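You operate a simulated robot arm through the tools that you are given. There is no shell and no other tool. Be economical: measure what you need, move in short steps, check, and stop when the job is done.

You run a simulated robot arm. Do the job below in one go: nothing can be reset, and whatever is moved stays where it is left.

TASK
Top up the tin labelled like the refill jug, to between its red lines.
Fine: press its lid back on and stand the jug where it was. Set down upright: refill jug.

The check looks at the end state, three seconds after you hand in, the way a careful person would. Anything else that was tipped, shoved, dropped, spilled or broken makes it a failure. A push-on lid holds only when it is set on centred and level and pressed home; a screw cap is set on level and turned clockwise until tight.

THE ROBOT
A 7-joint arm with a two-finger parallel gripper, fixed in place. Base frame: the origin is at the foot of the arm, x ahead of it, y to its left, z up. Readings come in mm, degrees, newtons and seconds.
With the tool pointing down near the work surface it reaches from about 180 to 740 mm from the base axis. Its first joint turns from -166.0 to 166.0 degrees. Payload 1.57 kg.
Tool frame: the origin (TCP) lies between the finger pads and is the grasp point; the fingertips stand 30 mm ahead of it; z points along the fingers, y is the line along which they close. Largest opening 110 mm; finger width 24, thickness 12; the body of the gripper, 48 by 112 mm, starts 78 mm behind the TCP.
Orientation is that of the tool frame in the base frame, as a unit quaternion [x, y, z, w]. With the fingers straight down and closing along the base's y, the tool's x points along the base's -x, its y along +y and its z along -z.

THE INTERFACE
- The arm moves only by the tool move_arm. Its argument "motion" is a list of rows, each a list of 6 numbers: the shift along the base's x, y, z in mm, then the turn, a rotation vector about the base's x, y, z in degrees. In form: [[tx, ty, tz, rx, ry, rz], ...]. A call has 1 to 20 rows; each row is the pose to reach, as a shift and turn from the pose commanded when the call began. "hand" is the opening in per cent of the stroke, from 0 (shut) to 100 (fully open), set as the call begins (left out, the last holds). A row lasts 0.2 s, in which the tool goes at most 50 mm and 8.6 degrees; a call with a longer step from one row to the next is refused whole, and so is a gripper value outside its range. Where a pose cannot be reached the arm comes as near as it can. A force on the tool above 40 N (or 10 N above the force at the start of the call, whichever is more), or a blocked arm, ends the call early, and 0.2 s more pass. The fingers move at their own pace (about 45 mm/s each) and stop on an object; they squeeze with about 35 N. The grip force told is the motor's: it shows also when the fingers shut on nothing. Time passes only in rows, and 0.2 s behind the last, so rows that repeat a pose let the fingers close. It gives the time, the measured TCP pose, the force on the tool (base axes), the opening and the grip force at its end, in the units of the frame above (readings bear some noise), with the torque about the TCP (base axes, N m) and any sound that the robot's microphone picked up.
- Cameras (640 x 400 px; columns grow to the right, rows downward): "scene" is fixed at [50.1, -499, 1562.1]; the picture's right is [0.46, -0.89, 0.00], its down [-0.84, -0.44, -0.31] and it looks along [0.28, 0.14, -0.95] (base axes); focal length 323 px, centre (320, 200). "wrist" rides on the gripper at [70, 16, -141] in the tool frame; the picture's right is [-0.23, 0.97, 0.00], its down [-0.86, -0.20, -0.48] and it looks along [-0.47, -0.11, 0.88] (tool axes); focal length 222 px, centre (320, 200). There is no depth. A picture from a camera that has moved, and an enlarged one, comes with that camera's place and axes in the base frame and with its lens.
- get_image(camera): a new picture of that camera. It takes no simulated time.
- raise_lower(by): slides the trunk up (or, below 0, down) by that many mm; the arm rides with it, the base frame stays. It gives what a move gives, with no picture.
- enlarge(camera, box): a new picture of the part [left, top, right, bottom] of that camera's present view, enlarged. It takes no simulated time.
- close_job(): hands the job in; it is judged then, once.

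Go step by step. Nothing tells you positions but the pictures and the camera data: compare them with the known pose of the tool, close in by small moves and look again before you grip or let go. The budget is 120 turns and 68 pictures, counting those below and the enlarged ones. Unless the task says otherwise, let go and move clear before handing in, and close with one line.

The tools are called after ">>>" as a command line: name --pt "numbers of a row" for each row, then --argument value for the rest, lists and objects as JSON in quotes. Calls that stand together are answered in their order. move_arm: Moves the arm, as the interface text tells. Its arguments: {"type":"object","properties":{"motion":{"type":"array"},"hand":{"type":"number"}},"required":["motion"]} The other tools are called the same way: raise_lower (by) slides the trunk up or down; get_image (camera) takes a picture; enlarge (camera, box) takes an enlarged picture of a part of a camera's view; close_job () hands the job in.

At the start:

```text
clock: 0.0
eef_pos: [216.8, -313.1, 1161.0]
tool_rot: [0.0, 1.0, 0.001, 0.0]
ft_force: [-0.3, 0.2, -0.2]
torque: [0.01, 0.02, 0.03]
width: 110.0
grasp_force: 0.0
trunk travel left (down, up): [-525.0, 65.0]
```

scene: 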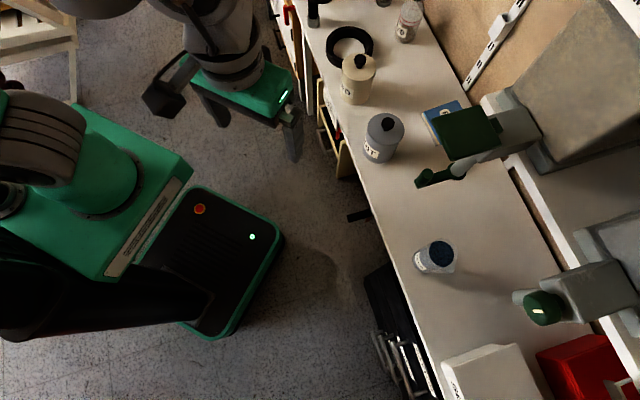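
wrist: 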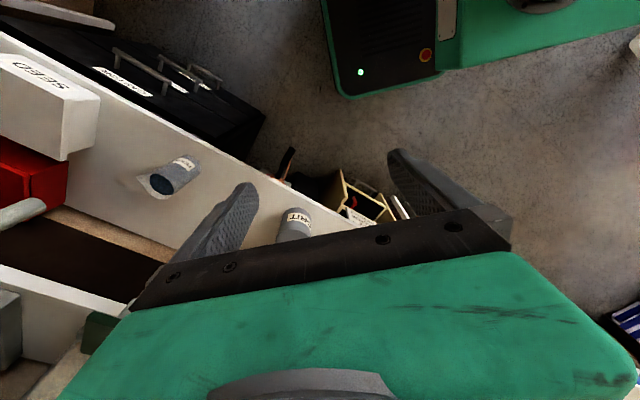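

I see a bench with two knobbed tins (one cream, one grey) and a blue-topped container; I need the labels, so I enlarge.

>>> enlarge --camera "scene" --box '[300, 0, 480, 112]'

>>> enlarge --camera "scene" --box '[340, 90, 500, 190]'

>>> enlarge --camera "scene" --box '[380, 210, 500, 285]'

```text
3.56 times, centred on (390, 56) of scene
camera zoom: at [50.1, -499.0, 1562.1], right [0.46, -0.89, 0.0], down [-0.84, -0.44, -0.31], along [0.28, 0.14, -0.95], focal length 1148 px, centre (71, 712)
```

zoom: 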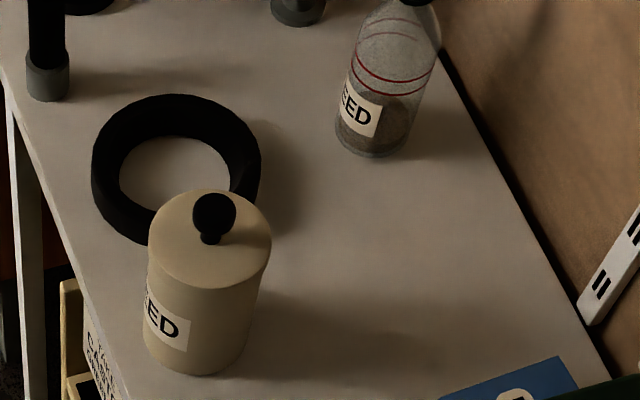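

```text
4.00 times, centred on (420, 140) of scene
camera zoom: at [50.1, -499.0, 1562.1], right [0.46, -0.89, 0.0], down [-0.84, -0.44, -0.31], along [0.28, 0.14, -0.95], focal length 1292 px, centre (-80, 440)
```

zoom: 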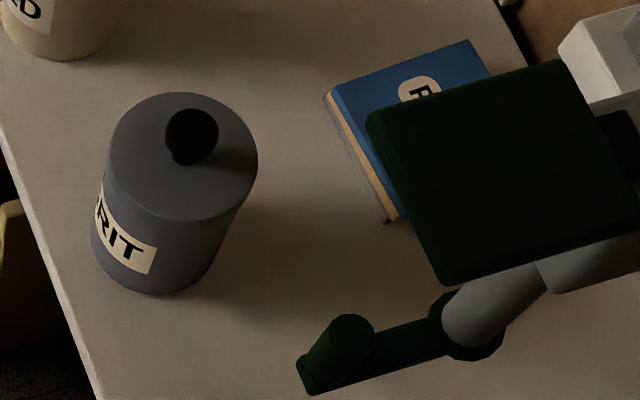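

```text
5.33 times, centred on (440, 248) of scene
camera zoom: at [50.1, -499.0, 1562.1], right [0.46, -0.89, 0.0], down [-0.84, -0.44, -0.31], along [0.28, 0.14, -0.95], focal length 1722 px, centre (-320, -53)
```

zoom: 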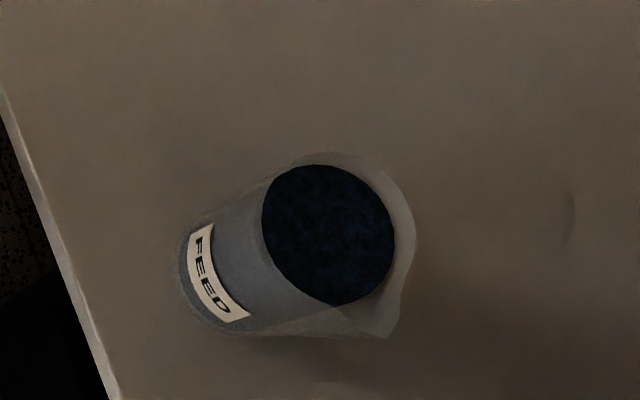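

The jug is labelled FEED and sits at about (255, -680). GRIT is the grey tin, and the cream tin at about (640, -320) reads "?ED", so I move the wrist camera to read it properly.

>>> move_arm --pt "35 0 -10 0 -4 0" --pt "75 0 -20 0 -8 0" --pt "115 0 -40 0 -12 0" --pt "150 0 -60 0 -16 0" --pt "180 0 -80 0 -20 0" --pt "200 0 -100 0 -25 0" --pt "200 0 -100 0 -25 0"

>>> get_image --camera "wrist"

```text
clock: 1.6
eef_pos: [415.5, -311.4, 1061.8]
tool_rot: [0.0, 0.976, 0.0, 0.217]
ft_force: [0.0, -0.4, 0.2]
torque: [0.0, 0.0, -0.01]
width: 110.0
grasp_force: 0.1
trunk travel left (down, up): [-525.0, 65.0]
```

```text
62 pictures are left
camera wrist: at [291.3, -294.5, 1161.0], right [0.21, 0.97, 0.1], down [0.57, -0.2, 0.8], along [0.79, -0.11, -0.6], focal length 222 px, centre (320, 200)
```

wrist: 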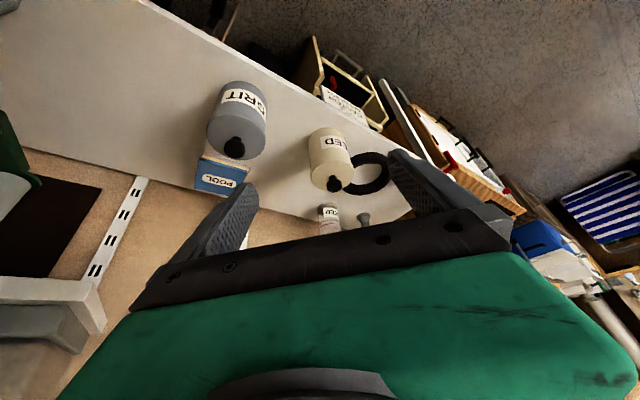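

>>> enlarge --camera "wrist" --box '[290, 120, 400, 240]'

>>> enlarge --camera "wrist" --box '[190, 70, 280, 200]'

```text
3.33 times, centred on (345, 180) of wrist
camera zoom: at [291.3, -294.5, 1161.0], right [0.21, 0.97, 0.1], down [0.57, -0.2, 0.8], along [0.79, -0.11, -0.6], focal length 740 px, centre (237, 267)
```

zoom: 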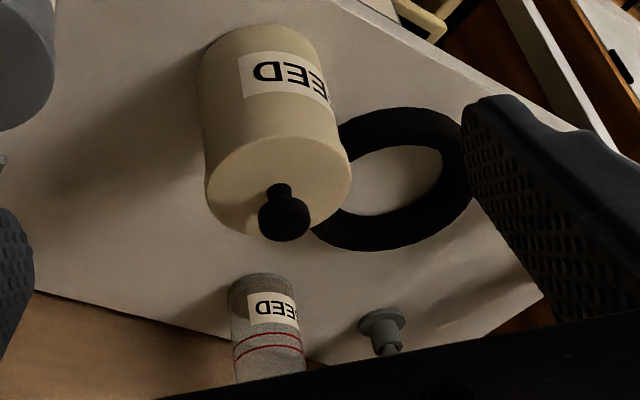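

```text
3.08 times, centred on (235, 135) of wrist
camera zoom: at [291.3, -294.5, 1161.0], right [0.21, 0.97, 0.1], down [0.57, -0.2, 0.8], along [0.79, -0.11, -0.6], focal length 684 px, centre (582, 400)
```

zoom: 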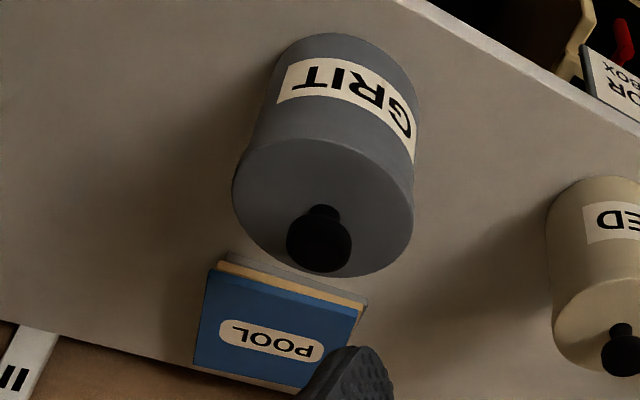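

The cream tin and the far jar both read "?EED", so I look from further left to see the first letter.

>>> move_arm --pt "0 30 -5 0 0 -5" --pt "5 60 -10 0 0 -10" --pt "10 90 -15 0 0 -15" --pt "15 120 -20 0 0 -20" --pt "20 150 -25 0 0 -25" --pt "30 180 -30 0 0 -30" --pt "40 200 -30 0 0 -35" --pt "40 200 -30 0 0 -35"

>>> get_image --camera "wrist"

```text
clock: 3.4
eef_pos: [458.7, -108.3, 1032.8]
tool_rot: [0.296, 0.93, -0.067, 0.206]
ft_force: [-0.1, -0.3, 0.3]
torque: [0.01, 0.02, 0.02]
width: 110.4
grasp_force: 0.0
trunk travel left (down, up): [-525.0, 65.0]
```

```text
59 pictures are left
camera wrist: at [365.4, -22.3, 1132.2], right [0.73, 0.68, 0.1], down [0.35, -0.49, 0.8], along [0.59, -0.55, -0.6], focal length 222 px, centre (320, 200)
```

wrist: 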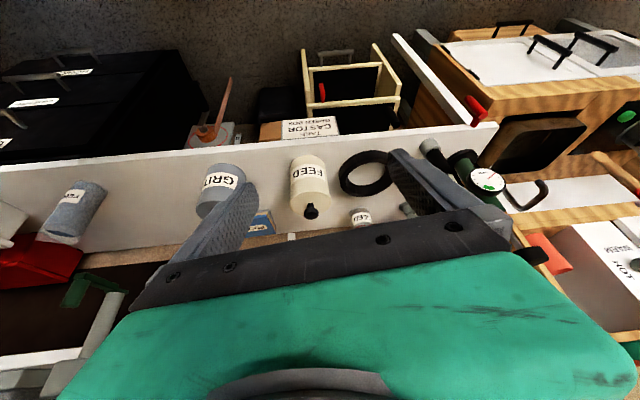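

>>> enlarge --camera "wrist" --box '[270, 140, 400, 230]'

```text
4.44 times, centred on (335, 185) of wrist
camera zoom: at [365.4, -22.3, 1132.2], right [0.73, 0.68, 0.1], down [0.35, -0.49, 0.8], along [0.59, -0.55, -0.6], focal length 987 px, centre (253, 267)
```

zoom: 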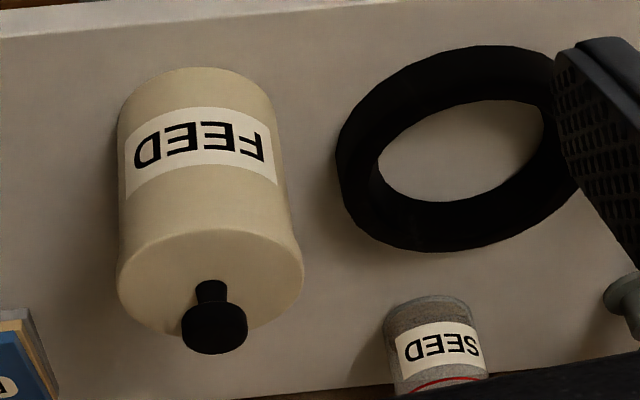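

Confirmed: the cream tin is FEED, with a push-on lid and its knob at about (644, -312, 868); the glass jar is SEED. Next I go above it with the tool vertical.

>>> move_arm --pt "22 -25 0 2.2 3.2 0" --pt "45 -50 -3 4.5 6.4 0" --pt "67 -75 -6 6.8 9.7 0" --pt "90 -100 -10 9 13 0" --pt "112 -125 -15 11.4 16.3 0" --pt "135 -150 -20 14.3 20.5 0" --pt "145 -165 -30 14.3 20.5 0" --pt "145 -165 -30 14.3 20.5 0"

>>> get_image --camera "wrist"

```text
clock: 5.2
eef_pos: [602.0, -280.3, 1000.8]
tool_rot: [0.301, 0.954, 0.0, 0.0]
ft_force: [-0.2, -0.1, -0.3]
torque: [-0.02, 0.01, 0.0]
width: 110.2
grasp_force: 0.0
trunk travel left (down, up): [-525.0, 65.0]
```

```text
57 pictures are left
camera wrist: at [553.2, -225.0, 1142.2], right [0.74, 0.67, 0.0], down [0.59, -0.65, 0.48], along [0.32, -0.36, -0.88], focal length 222 px, centre (320, 200)
```

wrist: 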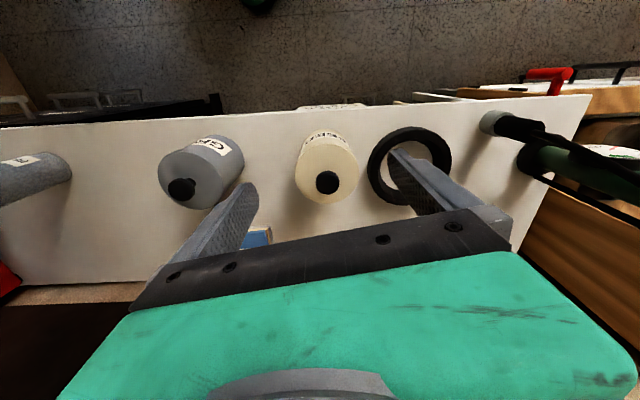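

>>> enlarge --camera "wrist" --box '[280, 110, 380, 220]'

```text
3.64 times, centred on (330, 165) of wrist
camera zoom: at [553.2, -225.0, 1142.2], right [0.74, 0.67, 0.0], down [0.59, -0.65, 0.48], along [0.32, -0.36, -0.88], focal length 808 px, centre (284, 327)
```

zoom: 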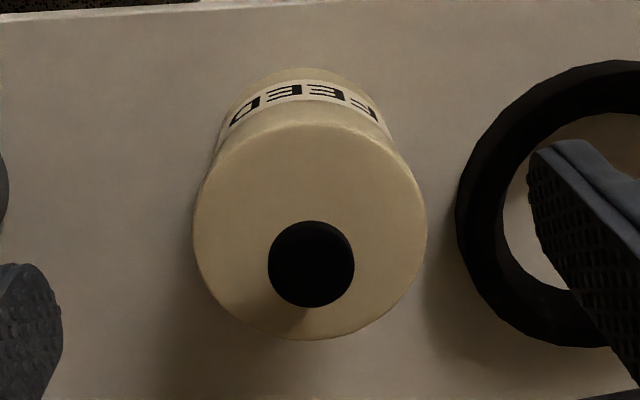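

Knob centre refined to about (641.5, -310). I descend above it with a narrower opening and check.

>>> move_arm --pt "20 -15 -10 0 0 0" --pt "39.5 -29.7 -30 0 0 0" --pt "39.5 -29.7 -60 0 0 0" --pt "39.5 -29.7 -88 0 0 0" --pt "39.5 -29.7 -88 0 0 0" --hand 60

>>> enlarge --camera "wrist" --box '[200, 90, 440, 240]'

>>> enlarge --camera "scene" --box '[290, 20, 430, 108]'

```text
clock: 6.4
eef_pos: [643.0, -308.6, 912.5]
tool_rot: [0.3, 0.954, 0.0, 0.0]
ft_force: [-0.3, -0.9, -0.2]
torque: [-0.02, -0.01, 0.0]
width: 65.9
grasp_force: 0.1
trunk travel left (down, up): [-525.0, 65.0]
```

```text
2.67 times, centred on (320, 165) of wrist
camera zoom: at [595.0, -254.1, 1053.9], right [0.74, 0.67, 0.0], down [0.59, -0.65, 0.48], along [0.32, -0.36, -0.88], focal length 592 px, centre (320, 293)
```

zoom: 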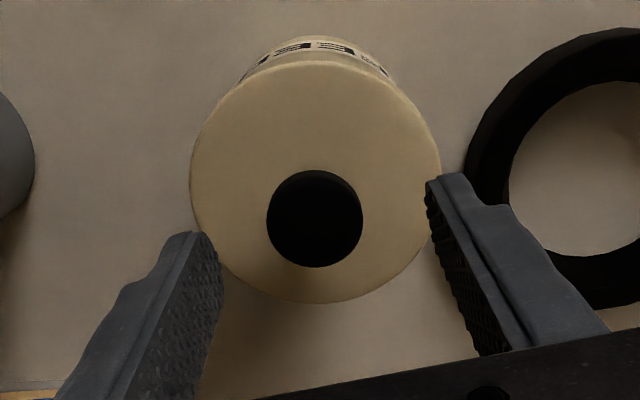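

```text
4.55 times, centred on (360, 64) of scene
camera zoom: at [50.1, -499.0, 1562.1], right [0.46, -0.89, 0.0], down [-0.84, -0.44, -0.31], along [0.28, 0.14, -0.95], focal length 1468 px, centre (138, 818)
```

zoom: 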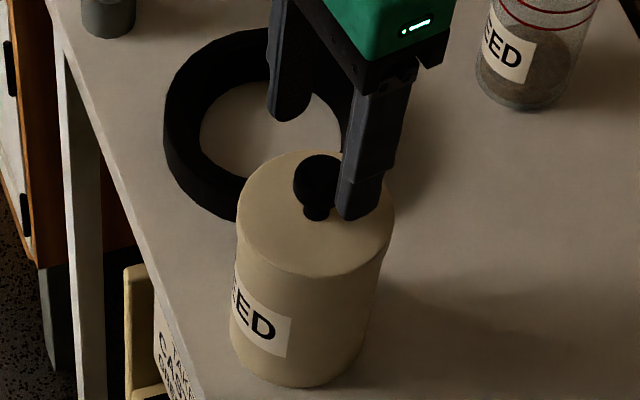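

Alignment is within about 2 mm. I lower so the tips sit around the knob and close.

>>> move_arm --pt "-2 0 -15 0 0 0" --pt "-2 0 -30 0 0 0" --pt "-2 0 -30 0 0 0"

>>> move_arm --pt "0 0 0 0 0 0" --pt "0 0 0 0 0 0" --pt "0 0 0 0 0 0" --pt "0 0 0 0 0 0" --hand 0

>>> enlarge --camera "wrist" --box '[200, 90, 440, 240]'

```text
clock: 7.2
eef_pos: [640.5, -308.3, 884.4]
tool_rot: [0.301, 0.954, 0.0, 0.0]
ft_force: [0.1, 0.1, 0.3]
torque: [0.01, 0.0, 0.01]
width: 66.1
grasp_force: 0.2
trunk travel left (down, up): [-525.0, 65.0]
```

```text
clock: 8.2
eef_pos: [639.0, -308.8, 883.0]
tool_rot: [0.301, 0.954, -0.001, 0.001]
ft_force: [-1.1, -1.6, 0.0]
torque: [-0.03, 0.0, -0.03]
width: 30.1
grasp_force: 30.5
trunk travel left (down, up): [-525.0, 65.0]
```

```text
2.67 times, centred on (320, 165) of wrist
camera zoom: at [591.1, -253.7, 1025.1], right [0.74, 0.67, 0.0], down [0.59, -0.65, 0.48], along [0.32, -0.36, -0.88], focal length 592 px, centre (320, 293)
```

zoom: 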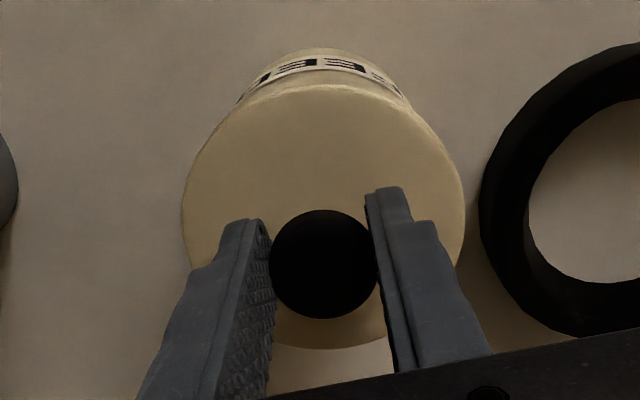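

Knob is gripped (30 mm). I pull straight up slowly.

>>> move_arm --pt "0 0 3 0 0 0" --pt "0 0 6 0 0 0" --pt "0 0 10 0 0 0" --pt "0 0 15 0 0 0" --pt "0 0 22 0 0 0" --pt "0 0 30 0 0 0"

>>> enlarge --camera "scene" --box '[290, 20, 430, 108]'

```text
clock: 9.6
eef_pos: [641.7, -306.9, 913.7]
tool_rot: [0.301, 0.954, -0.001, 0.001]
ft_force: [-0.4, 0.2, 0.2]
torque: [0.02, 0.02, 0.01]
width: 29.8
grasp_force: 34.9
trunk travel left (down, up): [-525.0, 65.0]
heard: snap
```

```text
4.55 times, centred on (360, 64) of scene
camera zoom: at [50.1, -499.0, 1562.1], right [0.46, -0.89, 0.0], down [-0.84, -0.44, -0.31], along [0.28, 0.14, -0.95], focal length 1468 px, centre (138, 818)
```

zoom: 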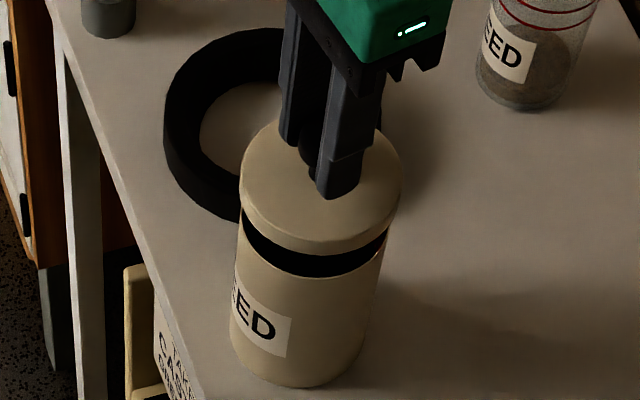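

The lid snapped off cleanly. I lift it and carry it toward the clear bench between the GRIT tin and the jug, stopping short to look.

>>> move_arm --pt "0 0 30 0 0 0" --pt "-10 0 60 0 0 0" --pt "-40 -10 85 0 0 0" --pt "-75 -30 90 0 0 0" --pt "-110 -50 90 0 0 0" --pt "-145 -75 90 0 0 -6" --pt "-180 -105 90 0 0 -12" --pt "-205 -140 90 0 0 -18" --pt "-225 -175 90 0 0 -18" --pt "-225 -175 90 0 0 -18"

>>> get_image --camera "wrist"

>>> get_image --camera "scene"

```text
clock: 11.8
eef_pos: [417.8, -484.9, 1005.2]
tool_rot: [0.446, 0.895, 0.001, 0.0]
ft_force: [0.1, 0.1, -0.1]
torque: [0.04, -0.02, 0.0]
width: 30.0
grasp_force: 35.2
trunk travel left (down, up): [-525.0, 65.0]
```

```text
51 pictures are left
camera wrist: at [387.4, -418.1, 1145.6], right [0.91, 0.41, 0.0], down [0.36, -0.8, 0.48], along [0.19, -0.44, -0.88], focal length 222 px, centre (320, 200)
```

wrist: 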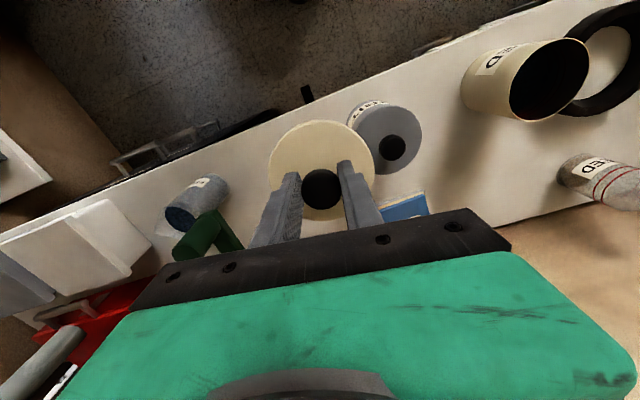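

```text
50 pictures are left
```

scene: 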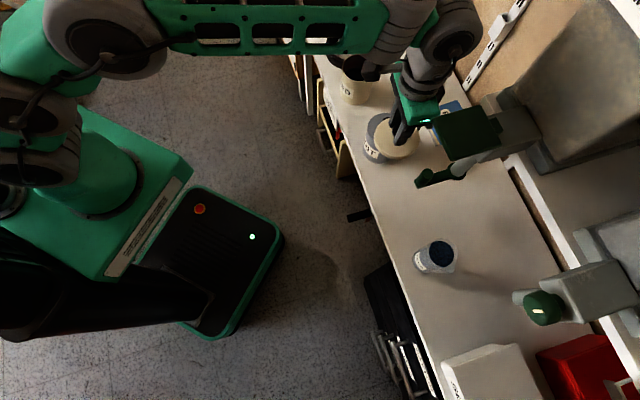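

A dark-green lamp arm hangs over the bench near (340, -573) at roughly z 980, which limits where the lid can go. I enlarge it from both cameras to fix its position.

>>> enlarge --camera "wrist" --box '[140, 100, 460, 300]'

>>> enlarge --camera "scene" --box '[350, 80, 542, 200]'

```text
2.00 times, centred on (300, 200) of wrist
camera zoom: at [387.4, -418.1, 1145.6], right [0.91, 0.41, 0.0], down [0.36, -0.8, 0.48], along [0.19, -0.44, -0.88], focal length 444 px, centre (360, 200)
```

zoom: 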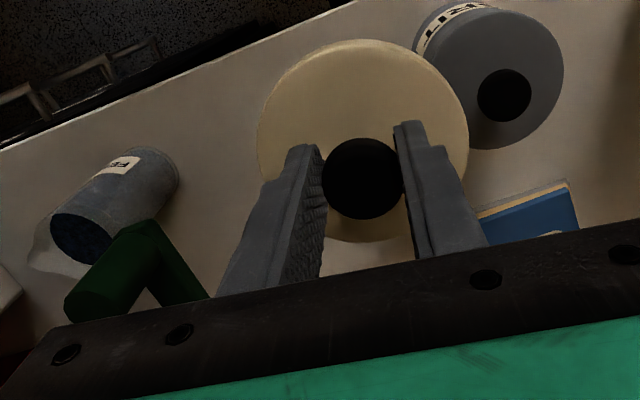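

```text
3.33 times, centred on (446, 140) of scene
camera zoom: at [50.1, -499.0, 1562.1], right [0.46, -0.89, 0.0], down [-0.84, -0.44, -0.31], along [0.28, 0.14, -0.95], focal length 1076 px, centre (-100, 400)
```

zoom: 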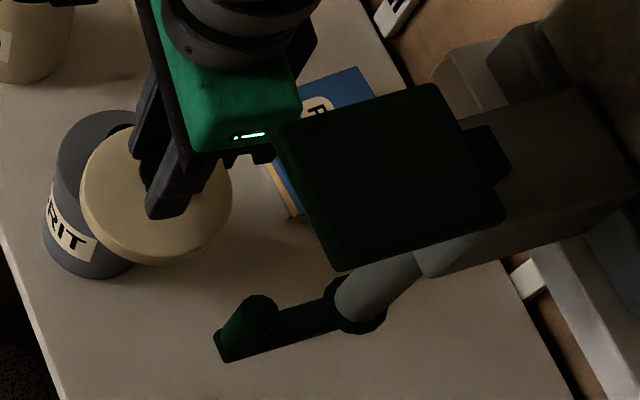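

The crank handle stands at (338, -567), z 970–1036. Setting the lid down at (406, -521) clears both it and GRIT, so I descend there carefully.

>>> move_arm --pt "-4 -19 0 0 0 0" --pt "-8 -38 0 0 0 0" --pt "-8 -38 -30 0 0 0" --pt "-8 -38 -60 0 0 0" --pt "-8 -38 -90 0 0 0" --pt "-8 -38 -120 0 0 0" --pt "-8 -38 -150 0 0 0" --pt "-8 -38 -170 0 0 0" --pt "-8 -38 -170 0 0 0"

>>> enlarge --camera "scene" --box '[350, 80, 542, 200]'

>>> get_image --camera "wrist"

```text
clock: 13.8
eef_pos: [407.8, -521.1, 837.0]
tool_rot: [0.446, 0.895, 0.0, 0.0]
ft_force: [0.6, 0.0, -0.4]
torque: [-0.01, -0.05, -0.01]
width: 30.0
grasp_force: 35.5
trunk travel left (down, up): [-525.0, 65.0]
```

```text
3.33 times, centred on (446, 140) of scene
camera zoom: at [50.1, -499.0, 1562.1], right [0.46, -0.89, 0.0], down [-0.84, -0.44, -0.31], along [0.28, 0.14, -0.95], focal length 1076 px, centre (-100, 400)
```

zoom: 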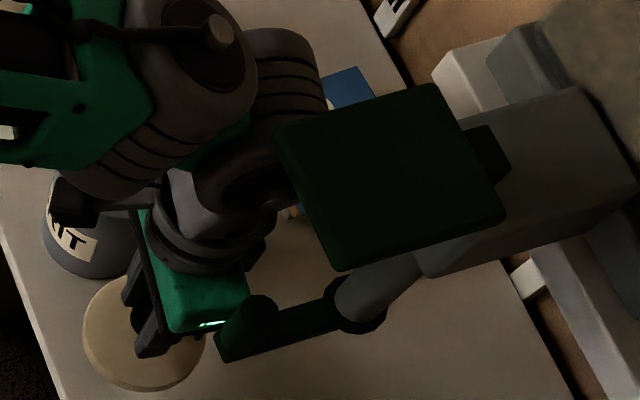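

```text
46 pictures are left
camera wrist: at [376.2, -454.2, 976.7], right [0.91, 0.41, 0.0], down [0.36, -0.8, 0.48], along [0.19, -0.44, -0.88], focal length 222 px, centre (320, 200)
```

wrist: 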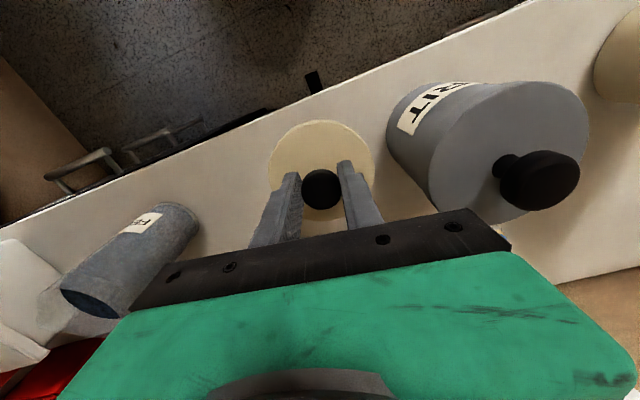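

Clear so far. I lower in small steps until the lid touches the bench.

>>> move_arm --pt "0 0 -10 0 0 0" --pt "0 0 -18 0 0 0" --pt "0 0 -24 0 0 0" --pt "0 0 -29 0 0 0" --pt "0 0 -33 0 0 0" --pt "0 0 -33 0 0 0"

>>> enlarge --camera "scene" --box '[350, 130, 446, 190]'

```text
clock: 15.2
eef_pos: [407.2, -520.8, 800.2]
tool_rot: [0.446, 0.895, 0.0, 0.0]
ft_force: [0.1, -0.4, -0.8]
torque: [-0.02, -0.02, 0.0]
width: 30.2
grasp_force: 34.7
trunk travel left (down, up): [-525.0, 65.0]
```

```text
6.67 times, centred on (398, 160) of scene
camera zoom: at [50.1, -499.0, 1562.1], right [0.46, -0.89, 0.0], down [-0.84, -0.44, -0.31], along [0.28, 0.14, -0.95], focal length 2153 px, centre (-200, 467)
```

zoom: 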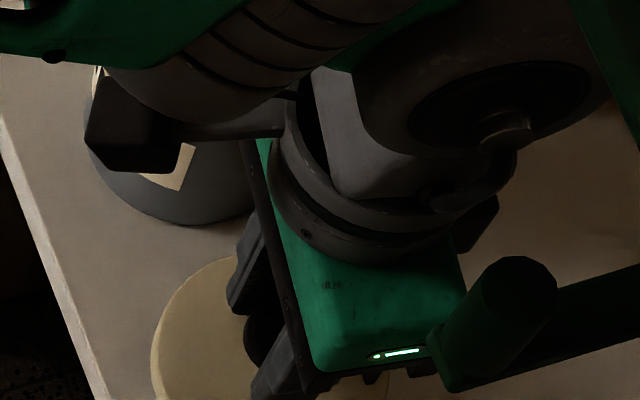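

>>> move_arm --pt "0 0 -3 0 0 0" --pt "0 0 -5 0 0 0" --pt "0 0 -7 0 0 0" --pt "0 0 -9 0 0 0" --pt "0 0 -9 0 0 0"

```text
clock: 16.4
eef_pos: [406.6, -521.2, 790.7]
tool_rot: [0.446, 0.895, 0.0, 0.0]
ft_force: [-0.2, 0.3, -0.5]
torque: [-0.02, -0.03, 0.0]
width: 30.3
grasp_force: 35.2
trunk travel left (down, up): [-525.0, 65.0]
```

>>> move_arm --pt "0 0 -2 0 0 0" --pt "0 0 -4 0 0 0" --pt "0 0 -6 0 0 0" --pt "0 0 -8 0 0 0"

>>> enlarge --camera "wrist" --box '[240, 100, 400, 240]'

```text
clock: 17.4
eef_pos: [407.1, -520.8, 783.2]
tool_rot: [0.447, 0.895, 0.0, 0.001]
ft_force: [-0.3, 0.3, -0.1]
torque: [0.0, 0.0, 0.01]
width: 30.2
grasp_force: 35.1
trunk travel left (down, up): [-525.0, 65.0]
```

```text
2.86 times, centred on (320, 170) of wrist
camera zoom: at [376.9, -454.3, 924.8], right [0.91, 0.41, 0.0], down [0.36, -0.8, 0.48], along [0.19, -0.44, -0.88], focal length 635 px, centre (320, 286)
```

zoom: 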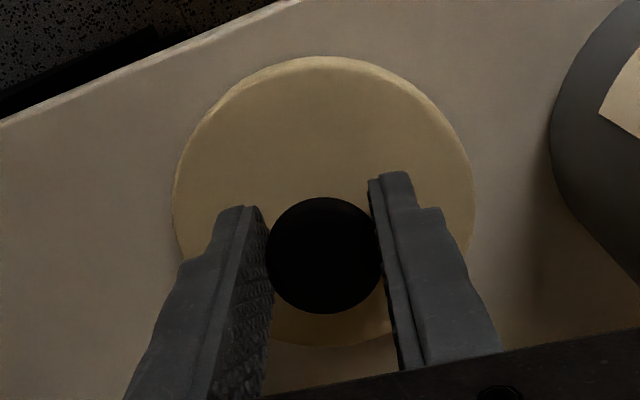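

Still no contact; I keep easing down.

>>> move_arm --pt "0 0 -2 0 0 0" --pt "0 0 -4 0 0 0" --pt "0 0 -6 0 0 0"

```text
clock: 18.2
eef_pos: [407.7, -519.3, 777.1]
tool_rot: [0.446, 0.895, 0.0, 0.0]
ft_force: [-0.4, -0.8, -1.0]
torque: [-0.02, 0.01, -0.02]
width: 29.9
grasp_force: 35.1
trunk travel left (down, up): [-525.0, 65.0]
```

>>> move_arm --pt "0 0 -1 0 0 0" --pt "0 0 -2 0 0 0" --pt "0 0 -3 0 0 0" --pt "0 0 -4 0 0 0"

>>> enlarge --camera "wrist" --box '[240, 100, 400, 240]'

```text
clock: 19.2
eef_pos: [406.2, -520.5, 773.9]
tool_rot: [0.446, 0.895, 0.0, 0.0]
ft_force: [0.5, -0.1, 0.0]
torque: [-0.01, 0.0, -0.02]
width: 29.7
grasp_force: 34.8
trunk travel left (down, up): [-525.0, 65.0]
```

```text
2.86 times, centred on (320, 170) of wrist
camera zoom: at [376.7, -453.7, 915.0], right [0.91, 0.41, 0.0], down [0.36, -0.8, 0.48], along [0.19, -0.44, -0.88], focal length 635 px, centre (320, 286)
```

zoom: 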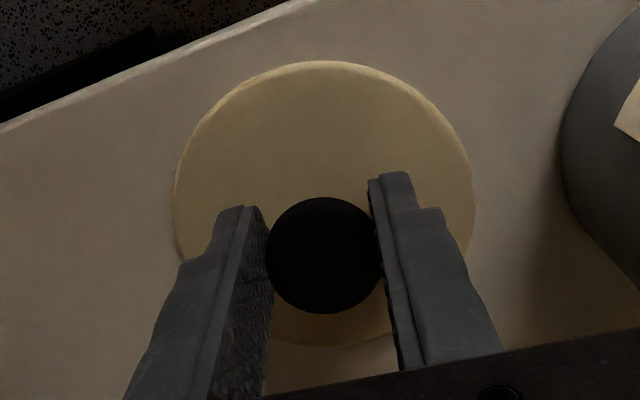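

>>> move_arm --pt "0 0 -1 0 0 0" --pt "0 0 -2 0 0 0" --pt "0 0 -3 0 0 0"

>>> enlarge --camera "wrist" --box '[240, 100, 400, 240]'

```text
clock: 20.0
eef_pos: [407.5, -521.4, 774.2]
tool_rot: [0.445, 0.895, -0.001, 0.001]
ft_force: [-0.9, 5.1, 16.3]
torque: [0.29, 0.1, 0.02]
width: 29.8
grasp_force: 34.9
trunk travel left (down, up): [-525.0, 65.0]
```

```text
2.86 times, centred on (320, 170) of wrist
camera zoom: at [376.5, -454.0, 914.2], right [0.91, 0.41, 0.0], down [0.36, -0.8, 0.48], along [0.2, -0.44, -0.88], focal length 635 px, centre (320, 286)
```

zoom: 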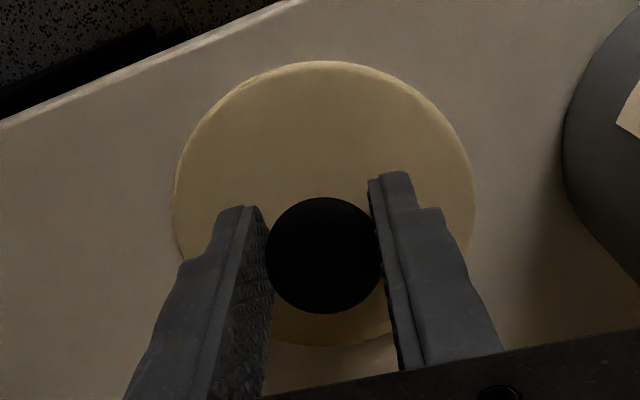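

Contact (16 N) with the lid flat on the bench. I release and rise straight up.

>>> move_arm --pt "0 0 2 0 0 0" --pt "0 0 2 0 0 0" --pt "0 0 2 0 0 0" --pt "0 0 2 0 0 0" --pt "0 0 2 0 0 0" --hand 60

>>> move_arm --pt "0 0 20 0 0 0" --pt "0 0 50 0 0 0" --pt "0 0 90 0 0 0" --pt "0 0 130 0 0 0" --pt "0 0 170 0 0 0" --pt "0 0 210 0 0 0" --pt "0 20 230 0 0 0" --pt "0 40 230 0 0 0"

>>> get_image --camera "wrist"

```text
clock: 21.2
eef_pos: [405.8, -521.6, 773.0]
tool_rot: [0.447, 0.895, 0.001, 0.0]
ft_force: [0.3, -0.3, -0.3]
torque: [-0.03, 0.01, 0.03]
width: 66.3
grasp_force: 0.1
trunk travel left (down, up): [-525.0, 65.0]
```

```text
clock: 23.0
eef_pos: [405.9, -485.7, 1004.3]
tool_rot: [0.446, 0.895, 0.0, 0.0]
ft_force: [0.9, 0.9, 0.1]
torque: [-0.01, 0.0, 0.0]
width: 66.0
grasp_force: 0.0
trunk travel left (down, up): [-525.0, 65.0]
```

```text
41 pictures are left
camera wrist: at [375.6, -418.6, 1144.9], right [0.91, 0.4, 0.0], down [0.36, -0.8, 0.48], along [0.19, -0.44, -0.88], focal length 222 px, centre (320, 200)
```

wrist: 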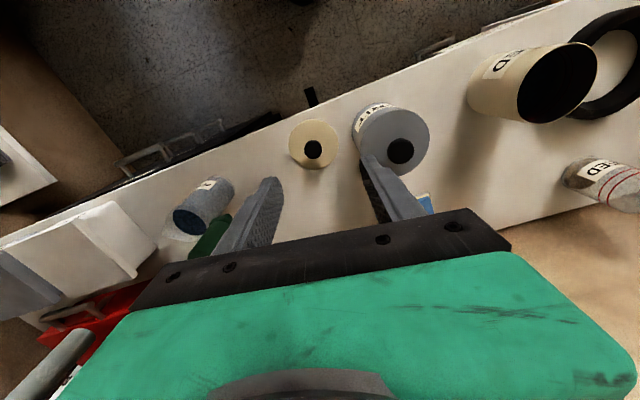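

The lid rests on the bench. Now I look down into the open FEED tin.

>>> move_arm --pt "25 25 5 0 0 3" --pt "55 50 10 0 0 6" --pt "85 75 10 0 0 9" --pt "120 100 10 0 0 12" --pt "155 125 10 0 0 15" --pt "190 150 10 0 0 18" --pt "220 178 10 0 0 18" --pt "220 178 10 0 0 18"

>>> enlarge --camera "wrist" --box '[240, 60, 400, 160]'

>>> enlarge --camera "scene" --box '[320, 40, 400, 90]'

```text
clock: 24.8
eef_pos: [624.0, -303.2, 1010.2]
tool_rot: [0.302, 0.953, 0.0, 0.0]
ft_force: [-0.2, -0.5, 0.3]
torque: [0.04, 0.03, 0.02]
width: 66.2
grasp_force: 0.0
trunk travel left (down, up): [-525.0, 65.0]
```

```text
4.00 times, centred on (320, 110) of wrist
camera zoom: at [575.9, -248.6, 1152.0], right [0.74, 0.67, 0.0], down [0.59, -0.65, 0.48], along [0.32, -0.36, -0.88], focal length 888 px, centre (320, 560)
```

zoom: 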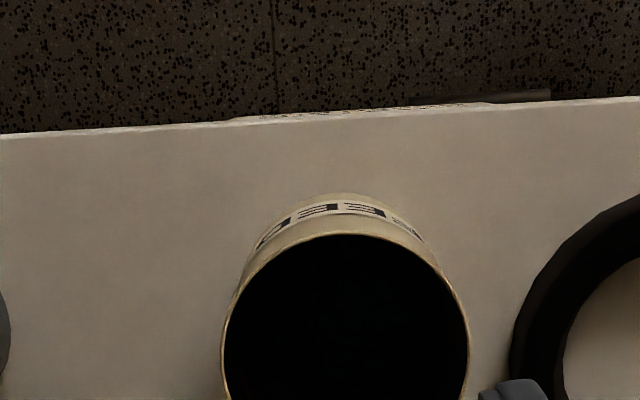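

```text
8.00 times, centred on (360, 65) of scene
camera zoom: at [50.1, -499.0, 1562.1], right [0.46, -0.89, 0.0], down [-0.84, -0.44, -0.31], along [0.28, 0.14, -0.95], focal length 2583 px, centre (0, 1280)
```

zoom: 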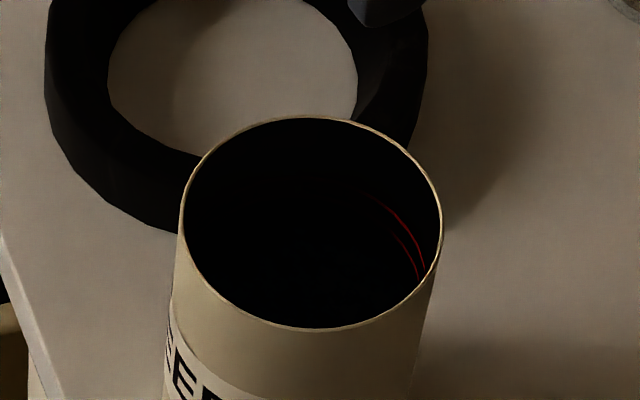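

Inside, two red lines are just visible on the lit wall. I zoom in tighter on the opening.

>>> enlarge --camera "scene" --box '[340, 50, 380, 85]'

>>> enlarge --camera "wrist" --box '[290, 112, 362, 172]'

```text
11.43 times, centred on (360, 68) of scene
camera zoom: at [50.1, -499.0, 1562.1], right [0.46, -0.89, 0.0], down [-0.84, -0.44, -0.31], along [0.28, 0.14, -0.95], focal length 3691 px, centre (-137, 1714)
```

zoom: 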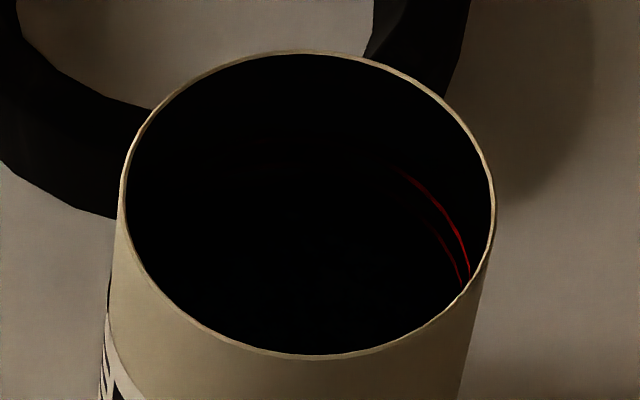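

```text
6.67 times, centred on (326, 142) of wrist
camera zoom: at [575.9, -248.6, 1152.0], right [0.74, 0.67, 0.0], down [0.59, -0.65, 0.48], along [0.32, -0.36, -0.88], focal length 1481 px, centre (280, 587)
```

zoom: 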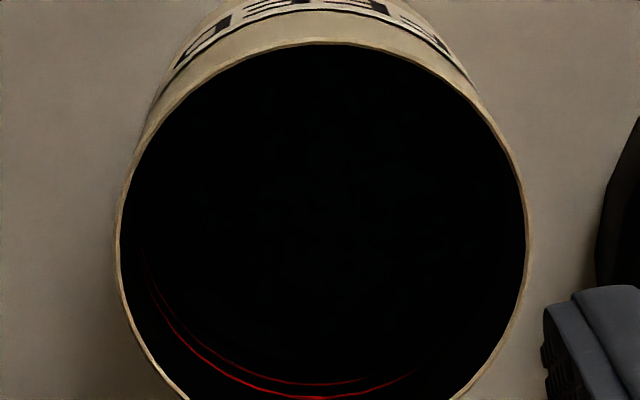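

The band lies about 35–45 mm below the rim, and the present level is below both lines. I can watch the lower line vanish from the scene camera while pouring. Now I go and look closely at the jug.

>>> move_arm --pt "-45 -10 0 0 0 -3" --pt "-90 -25 0 0 0 -6" --pt "-135 -45 0 0 0 -9" --pt "-180 -70 0 0 0 -12" --pt "-220 -95 0 0 0 -16" --pt "-260 -120 0 0 0 -20" --pt "-300 -145 0 0 0 -24" --pt "-340 -165 0 0 0 -28" --pt "-375 -185 0 0 0 -32" --pt "-405 -215 0 0 0 -35" --pt "-426 -245 0 0 0 -35" --pt "-426 -245 0 0 0 -35" --hand 100

>>> get_image --camera "wrist"

```text
refused: row 4 steps farther than a row can; nothing moved
```

```text
36 pictures are left
camera wrist: at [575.9, -248.6, 1152.0], right [0.74, 0.67, 0.0], down [0.59, -0.65, 0.48], along [0.32, -0.36, -0.88], focal length 222 px, centre (320, 200)
```

wrist: 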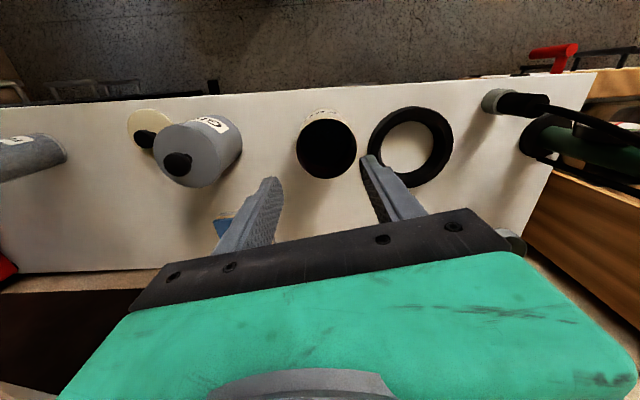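

That path had one step too long; I resend it with shorter steps.

>>> move_arm --pt "-40 -10 0 0 0 -3" --pt "-80 -22 0 0 0 -6" --pt "-120 -37 0 0 0 -9" --pt "-160 -55 0 0 0 -12" --pt "-200 -77 0 0 0 -15" --pt "-240 -100 0 0 0 -18" --pt "-280 -125 0 0 0 -21" --pt "-315 -145 0 0 0 -24" --pt "-350 -165 0 0 0 -28" --pt "-380 -185 0 0 0 -32" --pt "-405 -215 0 0 0 -35" --pt "-426 -245 0 0 0 -35" --pt "-426 -245 0 0 0 -35" --hand 100

>>> get_image --camera "wrist"

```text
clock: 27.6
eef_pos: [199.1, -545.9, 1011.1]
tool_rot: [0.573, 0.819, 0.001, 0.0]
ft_force: [1.1, -0.7, 0.0]
torque: [0.0, 0.03, -0.02]
width: 110.2
grasp_force: 0.1
trunk travel left (down, up): [-525.0, 65.0]
```

```text
35 pictures are left
camera wrist: at [189.4, -473.0, 1152.3], right [0.99, 0.12, 0.0], down [0.11, -0.87, 0.48], along [0.06, -0.48, -0.88], focal length 222 px, centre (320, 200)
```

wrist: 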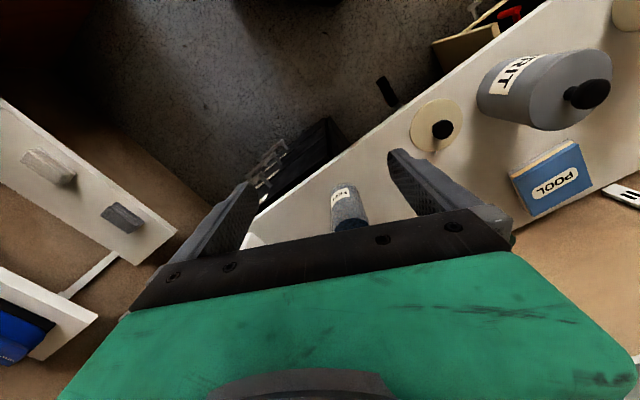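

The hand hides the jug; I'll turn and tilt the tool to point at it along the direction perpendicular to its spout.

>>> move_arm --pt "-12 0 0 0 0 8" --pt "-24 -2 0 0 0 16" --pt "-36 -4 0 0 0 24" --pt "-48 -8 0 0 0 32" --pt "-60 -12 0 0 0 39" --pt "-60 -12 0 0 0 39"

>>> move_arm --pt "0 -8 -10 -4 -6.6 0" --pt "0 -16 -20 -8 -13.3 0" --pt "0 -24 -32 -12 -20 0" --pt "-1 -34 -46 -16 -26.6 0" --pt "-1 -42 -60 -20 -33.2 0" --pt "-2 -50 -72 -23.2 -38.6 0" --pt "-2 -50 -72 -23.2 -38.6 0"

>>> get_image --camera "wrist"

```text
clock: 29.0
eef_pos: [140.3, -557.2, 1011.8]
tool_rot: [0.266, 0.964, 0.0, 0.0]
ft_force: [-0.8, -0.3, 0.1]
torque: [-0.02, 0.04, -0.01]
width: 110.2
grasp_force: 0.0
trunk travel left (down, up): [-525.0, 65.0]
```

```text
clock: 30.6
eef_pos: [139.4, -611.2, 940.1]
tool_rot: [0.246, 0.89, -0.103, 0.37]
ft_force: [-0.2, 0.4, 0.4]
torque: [0.02, 0.01, 0.01]
width: 110.0
grasp_force: 0.1
trunk travel left (down, up): [-525.0, 65.0]
```

```text
34 pictures are left
camera wrist: at [18.1, -519.5, 990.6], right [0.64, 0.75, 0.16], down [0.12, -0.31, 0.94], along [0.76, -0.58, -0.29], focal length 222 px, centre (320, 200)
```

wrist: 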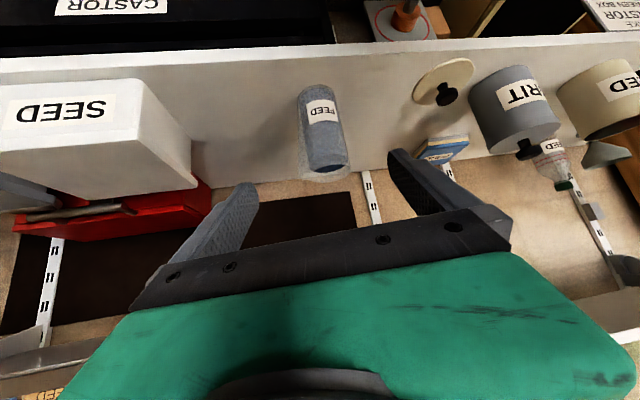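

>>> enlarge --camera "wrist" --box '[260, 40, 500, 190]'

>>> enlarge --camera "scene" --box '[360, 120, 480, 290]'

```text
2.67 times, centred on (380, 115) of wrist
camera zoom: at [18.1, -519.5, 990.6], right [0.64, 0.75, 0.16], down [0.12, -0.31, 0.94], along [0.76, -0.58, -0.29], focal length 592 px, centre (160, 427)
```

zoom: 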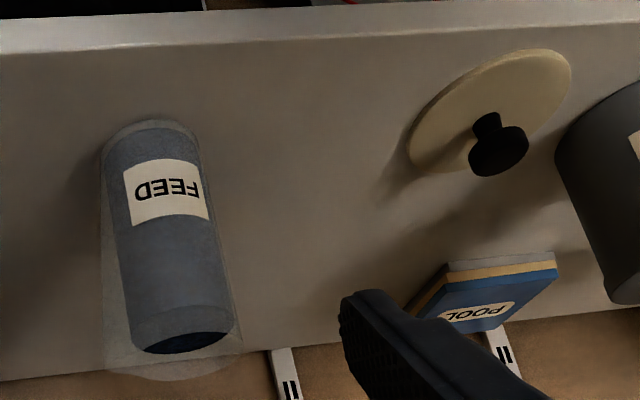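

```text
2.35 times, centred on (420, 205) of scene
camera zoom: at [50.1, -499.0, 1562.1], right [0.46, -0.89, 0.0], down [-0.84, -0.44, -0.31], along [0.28, 0.14, -0.95], focal length 760 px, centre (85, 188)
```

zoom: 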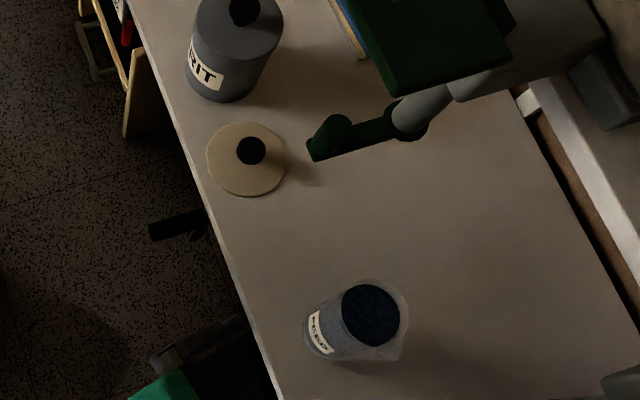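

The jug axis is about (271, -687), roughly 60 mm wide at grip height and 135 mm tall, with the spout to the right of my approach. I tilt further and move to a standoff 130 mm back to check alignment.

>>> move_arm --pt "6 -3 -20 -2.4 -4 0" --pt "12 -6 -42 -4.8 -8 0" --pt "18 -9 -64 -7.2 -12 0" --pt "24 -12 -84 -9.6 -16 0" --pt "29 -16 -101 -11.8 -19.7 0" --pt "29 -16 -101 -11.8 -19.7 0"

>>> get_image --camera "wrist"

```text
clock: 32.0
eef_pos: [167.7, -625.2, 840.6]
tool_rot: [0.222, 0.798, -0.15, 0.54]
ft_force: [0.2, -0.2, -0.2]
torque: [-0.02, 0.01, -0.02]
width: 109.9
grasp_force: 0.1
trunk travel left (down, up): [-525.0, 65.0]
```

```text
31 pictures are left
camera wrist: at [40.7, -529.8, 828.4], right [0.57, 0.79, 0.21], down [-0.21, -0.11, 0.97], along [0.79, -0.6, 0.1], focal length 222 px, centre (320, 200)
```

wrist: 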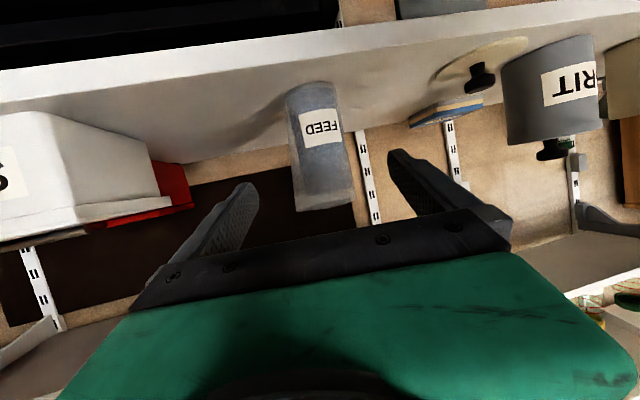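

>>> enlarge --camera "wrist" --box '[240, 70, 400, 220]'

```text
2.67 times, centred on (320, 145) of wrist
camera zoom: at [40.7, -529.8, 828.4], right [0.57, 0.79, 0.21], down [-0.21, -0.11, 0.97], along [0.79, -0.6, 0.1], focal length 592 px, centre (320, 347)
```

zoom: 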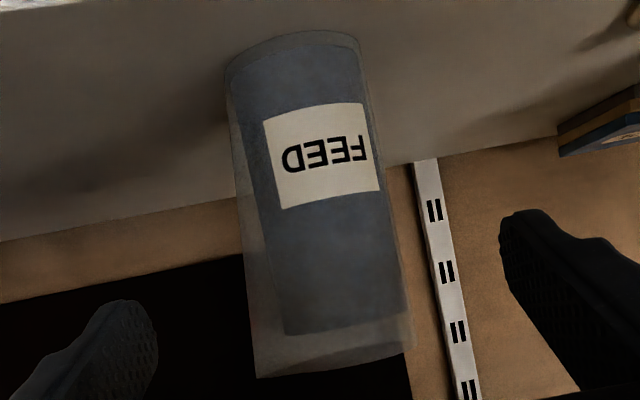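

Lateral alignment is good (jug axis on the tool line). I advance along the fingers to the jug.

>>> move_arm --pt "20 -12 -10 0 0 0" --pt "40 -24 -19 0 0 0" --pt "60 -35.5 -29 0 0 0" --pt "80 -47 -38 0 0 0" --pt "101 -60 -49 0 0 0" --pt "101 -60 -49 0 0 0"

>>> get_image --camera "wrist"

>>> enlarge --camera "scene" --box '[370, 205, 490, 285]'

```text
clock: 33.4
eef_pos: [269.7, -686.1, 787.4]
tool_rot: [0.222, 0.799, -0.15, 0.539]
ft_force: [1.1, -0.7, -1.1]
torque: [-0.01, 0.02, -0.01]
width: 109.8
grasp_force: 0.0
trunk travel left (down, up): [-525.0, 65.0]
```

```text
29 pictures are left
camera wrist: at [142.2, -589.4, 776.4], right [0.57, 0.79, 0.21], down [-0.21, -0.11, 0.97], along [0.79, -0.6, 0.1], focal length 222 px, centre (320, 200)
```

wrist: 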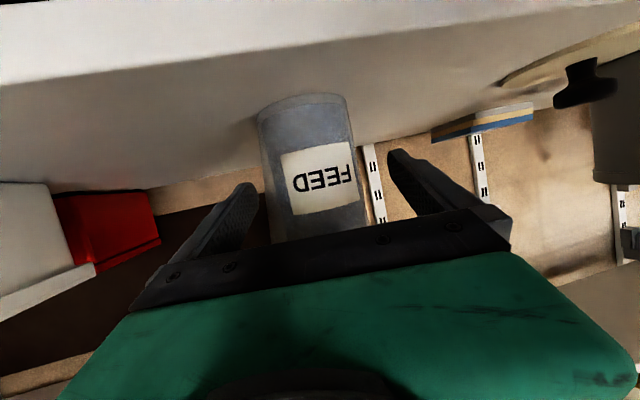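

```text
5.00 times, centred on (430, 245) of scene
camera zoom: at [50.1, -499.0, 1562.1], right [0.46, -0.89, 0.0], down [-0.84, -0.44, -0.31], along [0.28, 0.14, -0.95], focal length 1615 px, centre (-230, -25)
```

zoom: 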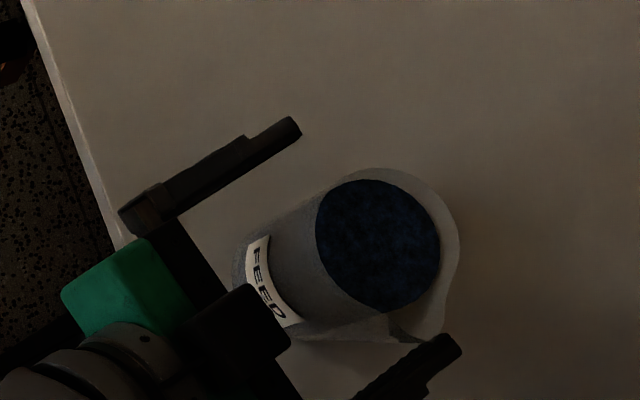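

Fingers straddle the jug with the axis near the TCP. I close gently and check.

>>> move_arm --pt "0 0 0 0 0 0" --pt "0 0 0 0 0 0" --pt "0 0 0 0 0 0" --pt "0 0 0 0 0 0" --pt "0 0 0 0 0 0" --hand 0

>>> enlarge --camera "scene" --box '[370, 205, 490, 285]'

```text
clock: 34.6
eef_pos: [269.3, -684.0, 788.4]
tool_rot: [0.222, 0.798, -0.15, 0.539]
ft_force: [-0.3, -1.0, 0.1]
torque: [0.01, -0.05, -0.05]
width: 60.3
grasp_force: 32.8
trunk travel left (down, up): [-525.0, 65.0]
```

```text
5.00 times, centred on (430, 245) of scene
camera zoom: at [50.1, -499.0, 1562.1], right [0.46, -0.89, 0.0], down [-0.84, -0.44, -0.31], along [0.28, 0.14, -0.95], focal length 1615 px, centre (-230, -25)
```

zoom: 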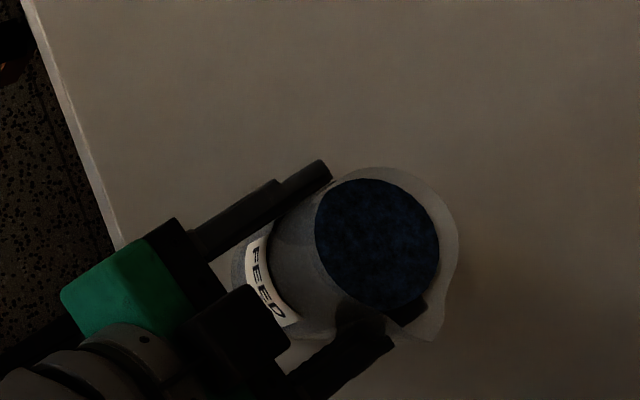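

The jug is held at 60 mm with hardly any shift. I lift it straight up and back it away from the bench, upright.

>>> move_arm --pt "0 0 6 0 0 0" --pt "0 0 20 0 0 0" --pt "0 0 45 0 0 0" --pt "0 0 75 0 0 0" --pt "0 0 105 0 0 0" --pt "-15 15 120 0 0 0" --pt "-40 40 120 0 0 0" --pt "-62 70 120 0 0 0" --pt "-80 105 120 0 0 0" --pt "-88 130 120 0 0 0" --pt "-88 130 120 0 0 0"

>>> get_image --camera "scene"

```text
clock: 37.0
eef_pos: [178.6, -556.0, 910.1]
tool_rot: [0.222, 0.799, -0.15, 0.539]
ft_force: [0.0, 0.5, -3.6]
torque: [0.02, 0.01, 0.0]
width: 60.1
grasp_force: 35.0
trunk travel left (down, up): [-525.0, 65.0]
```

```text
26 pictures are left
```

scene: 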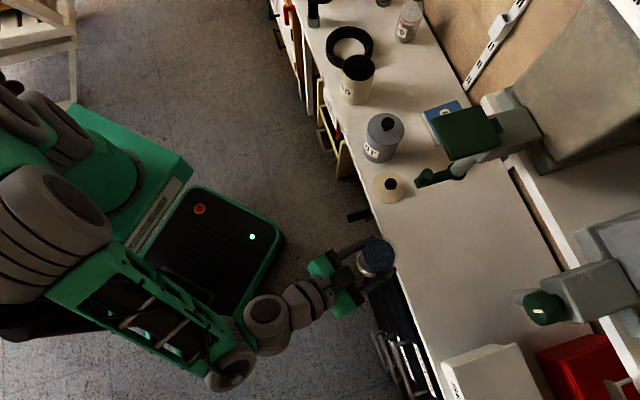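

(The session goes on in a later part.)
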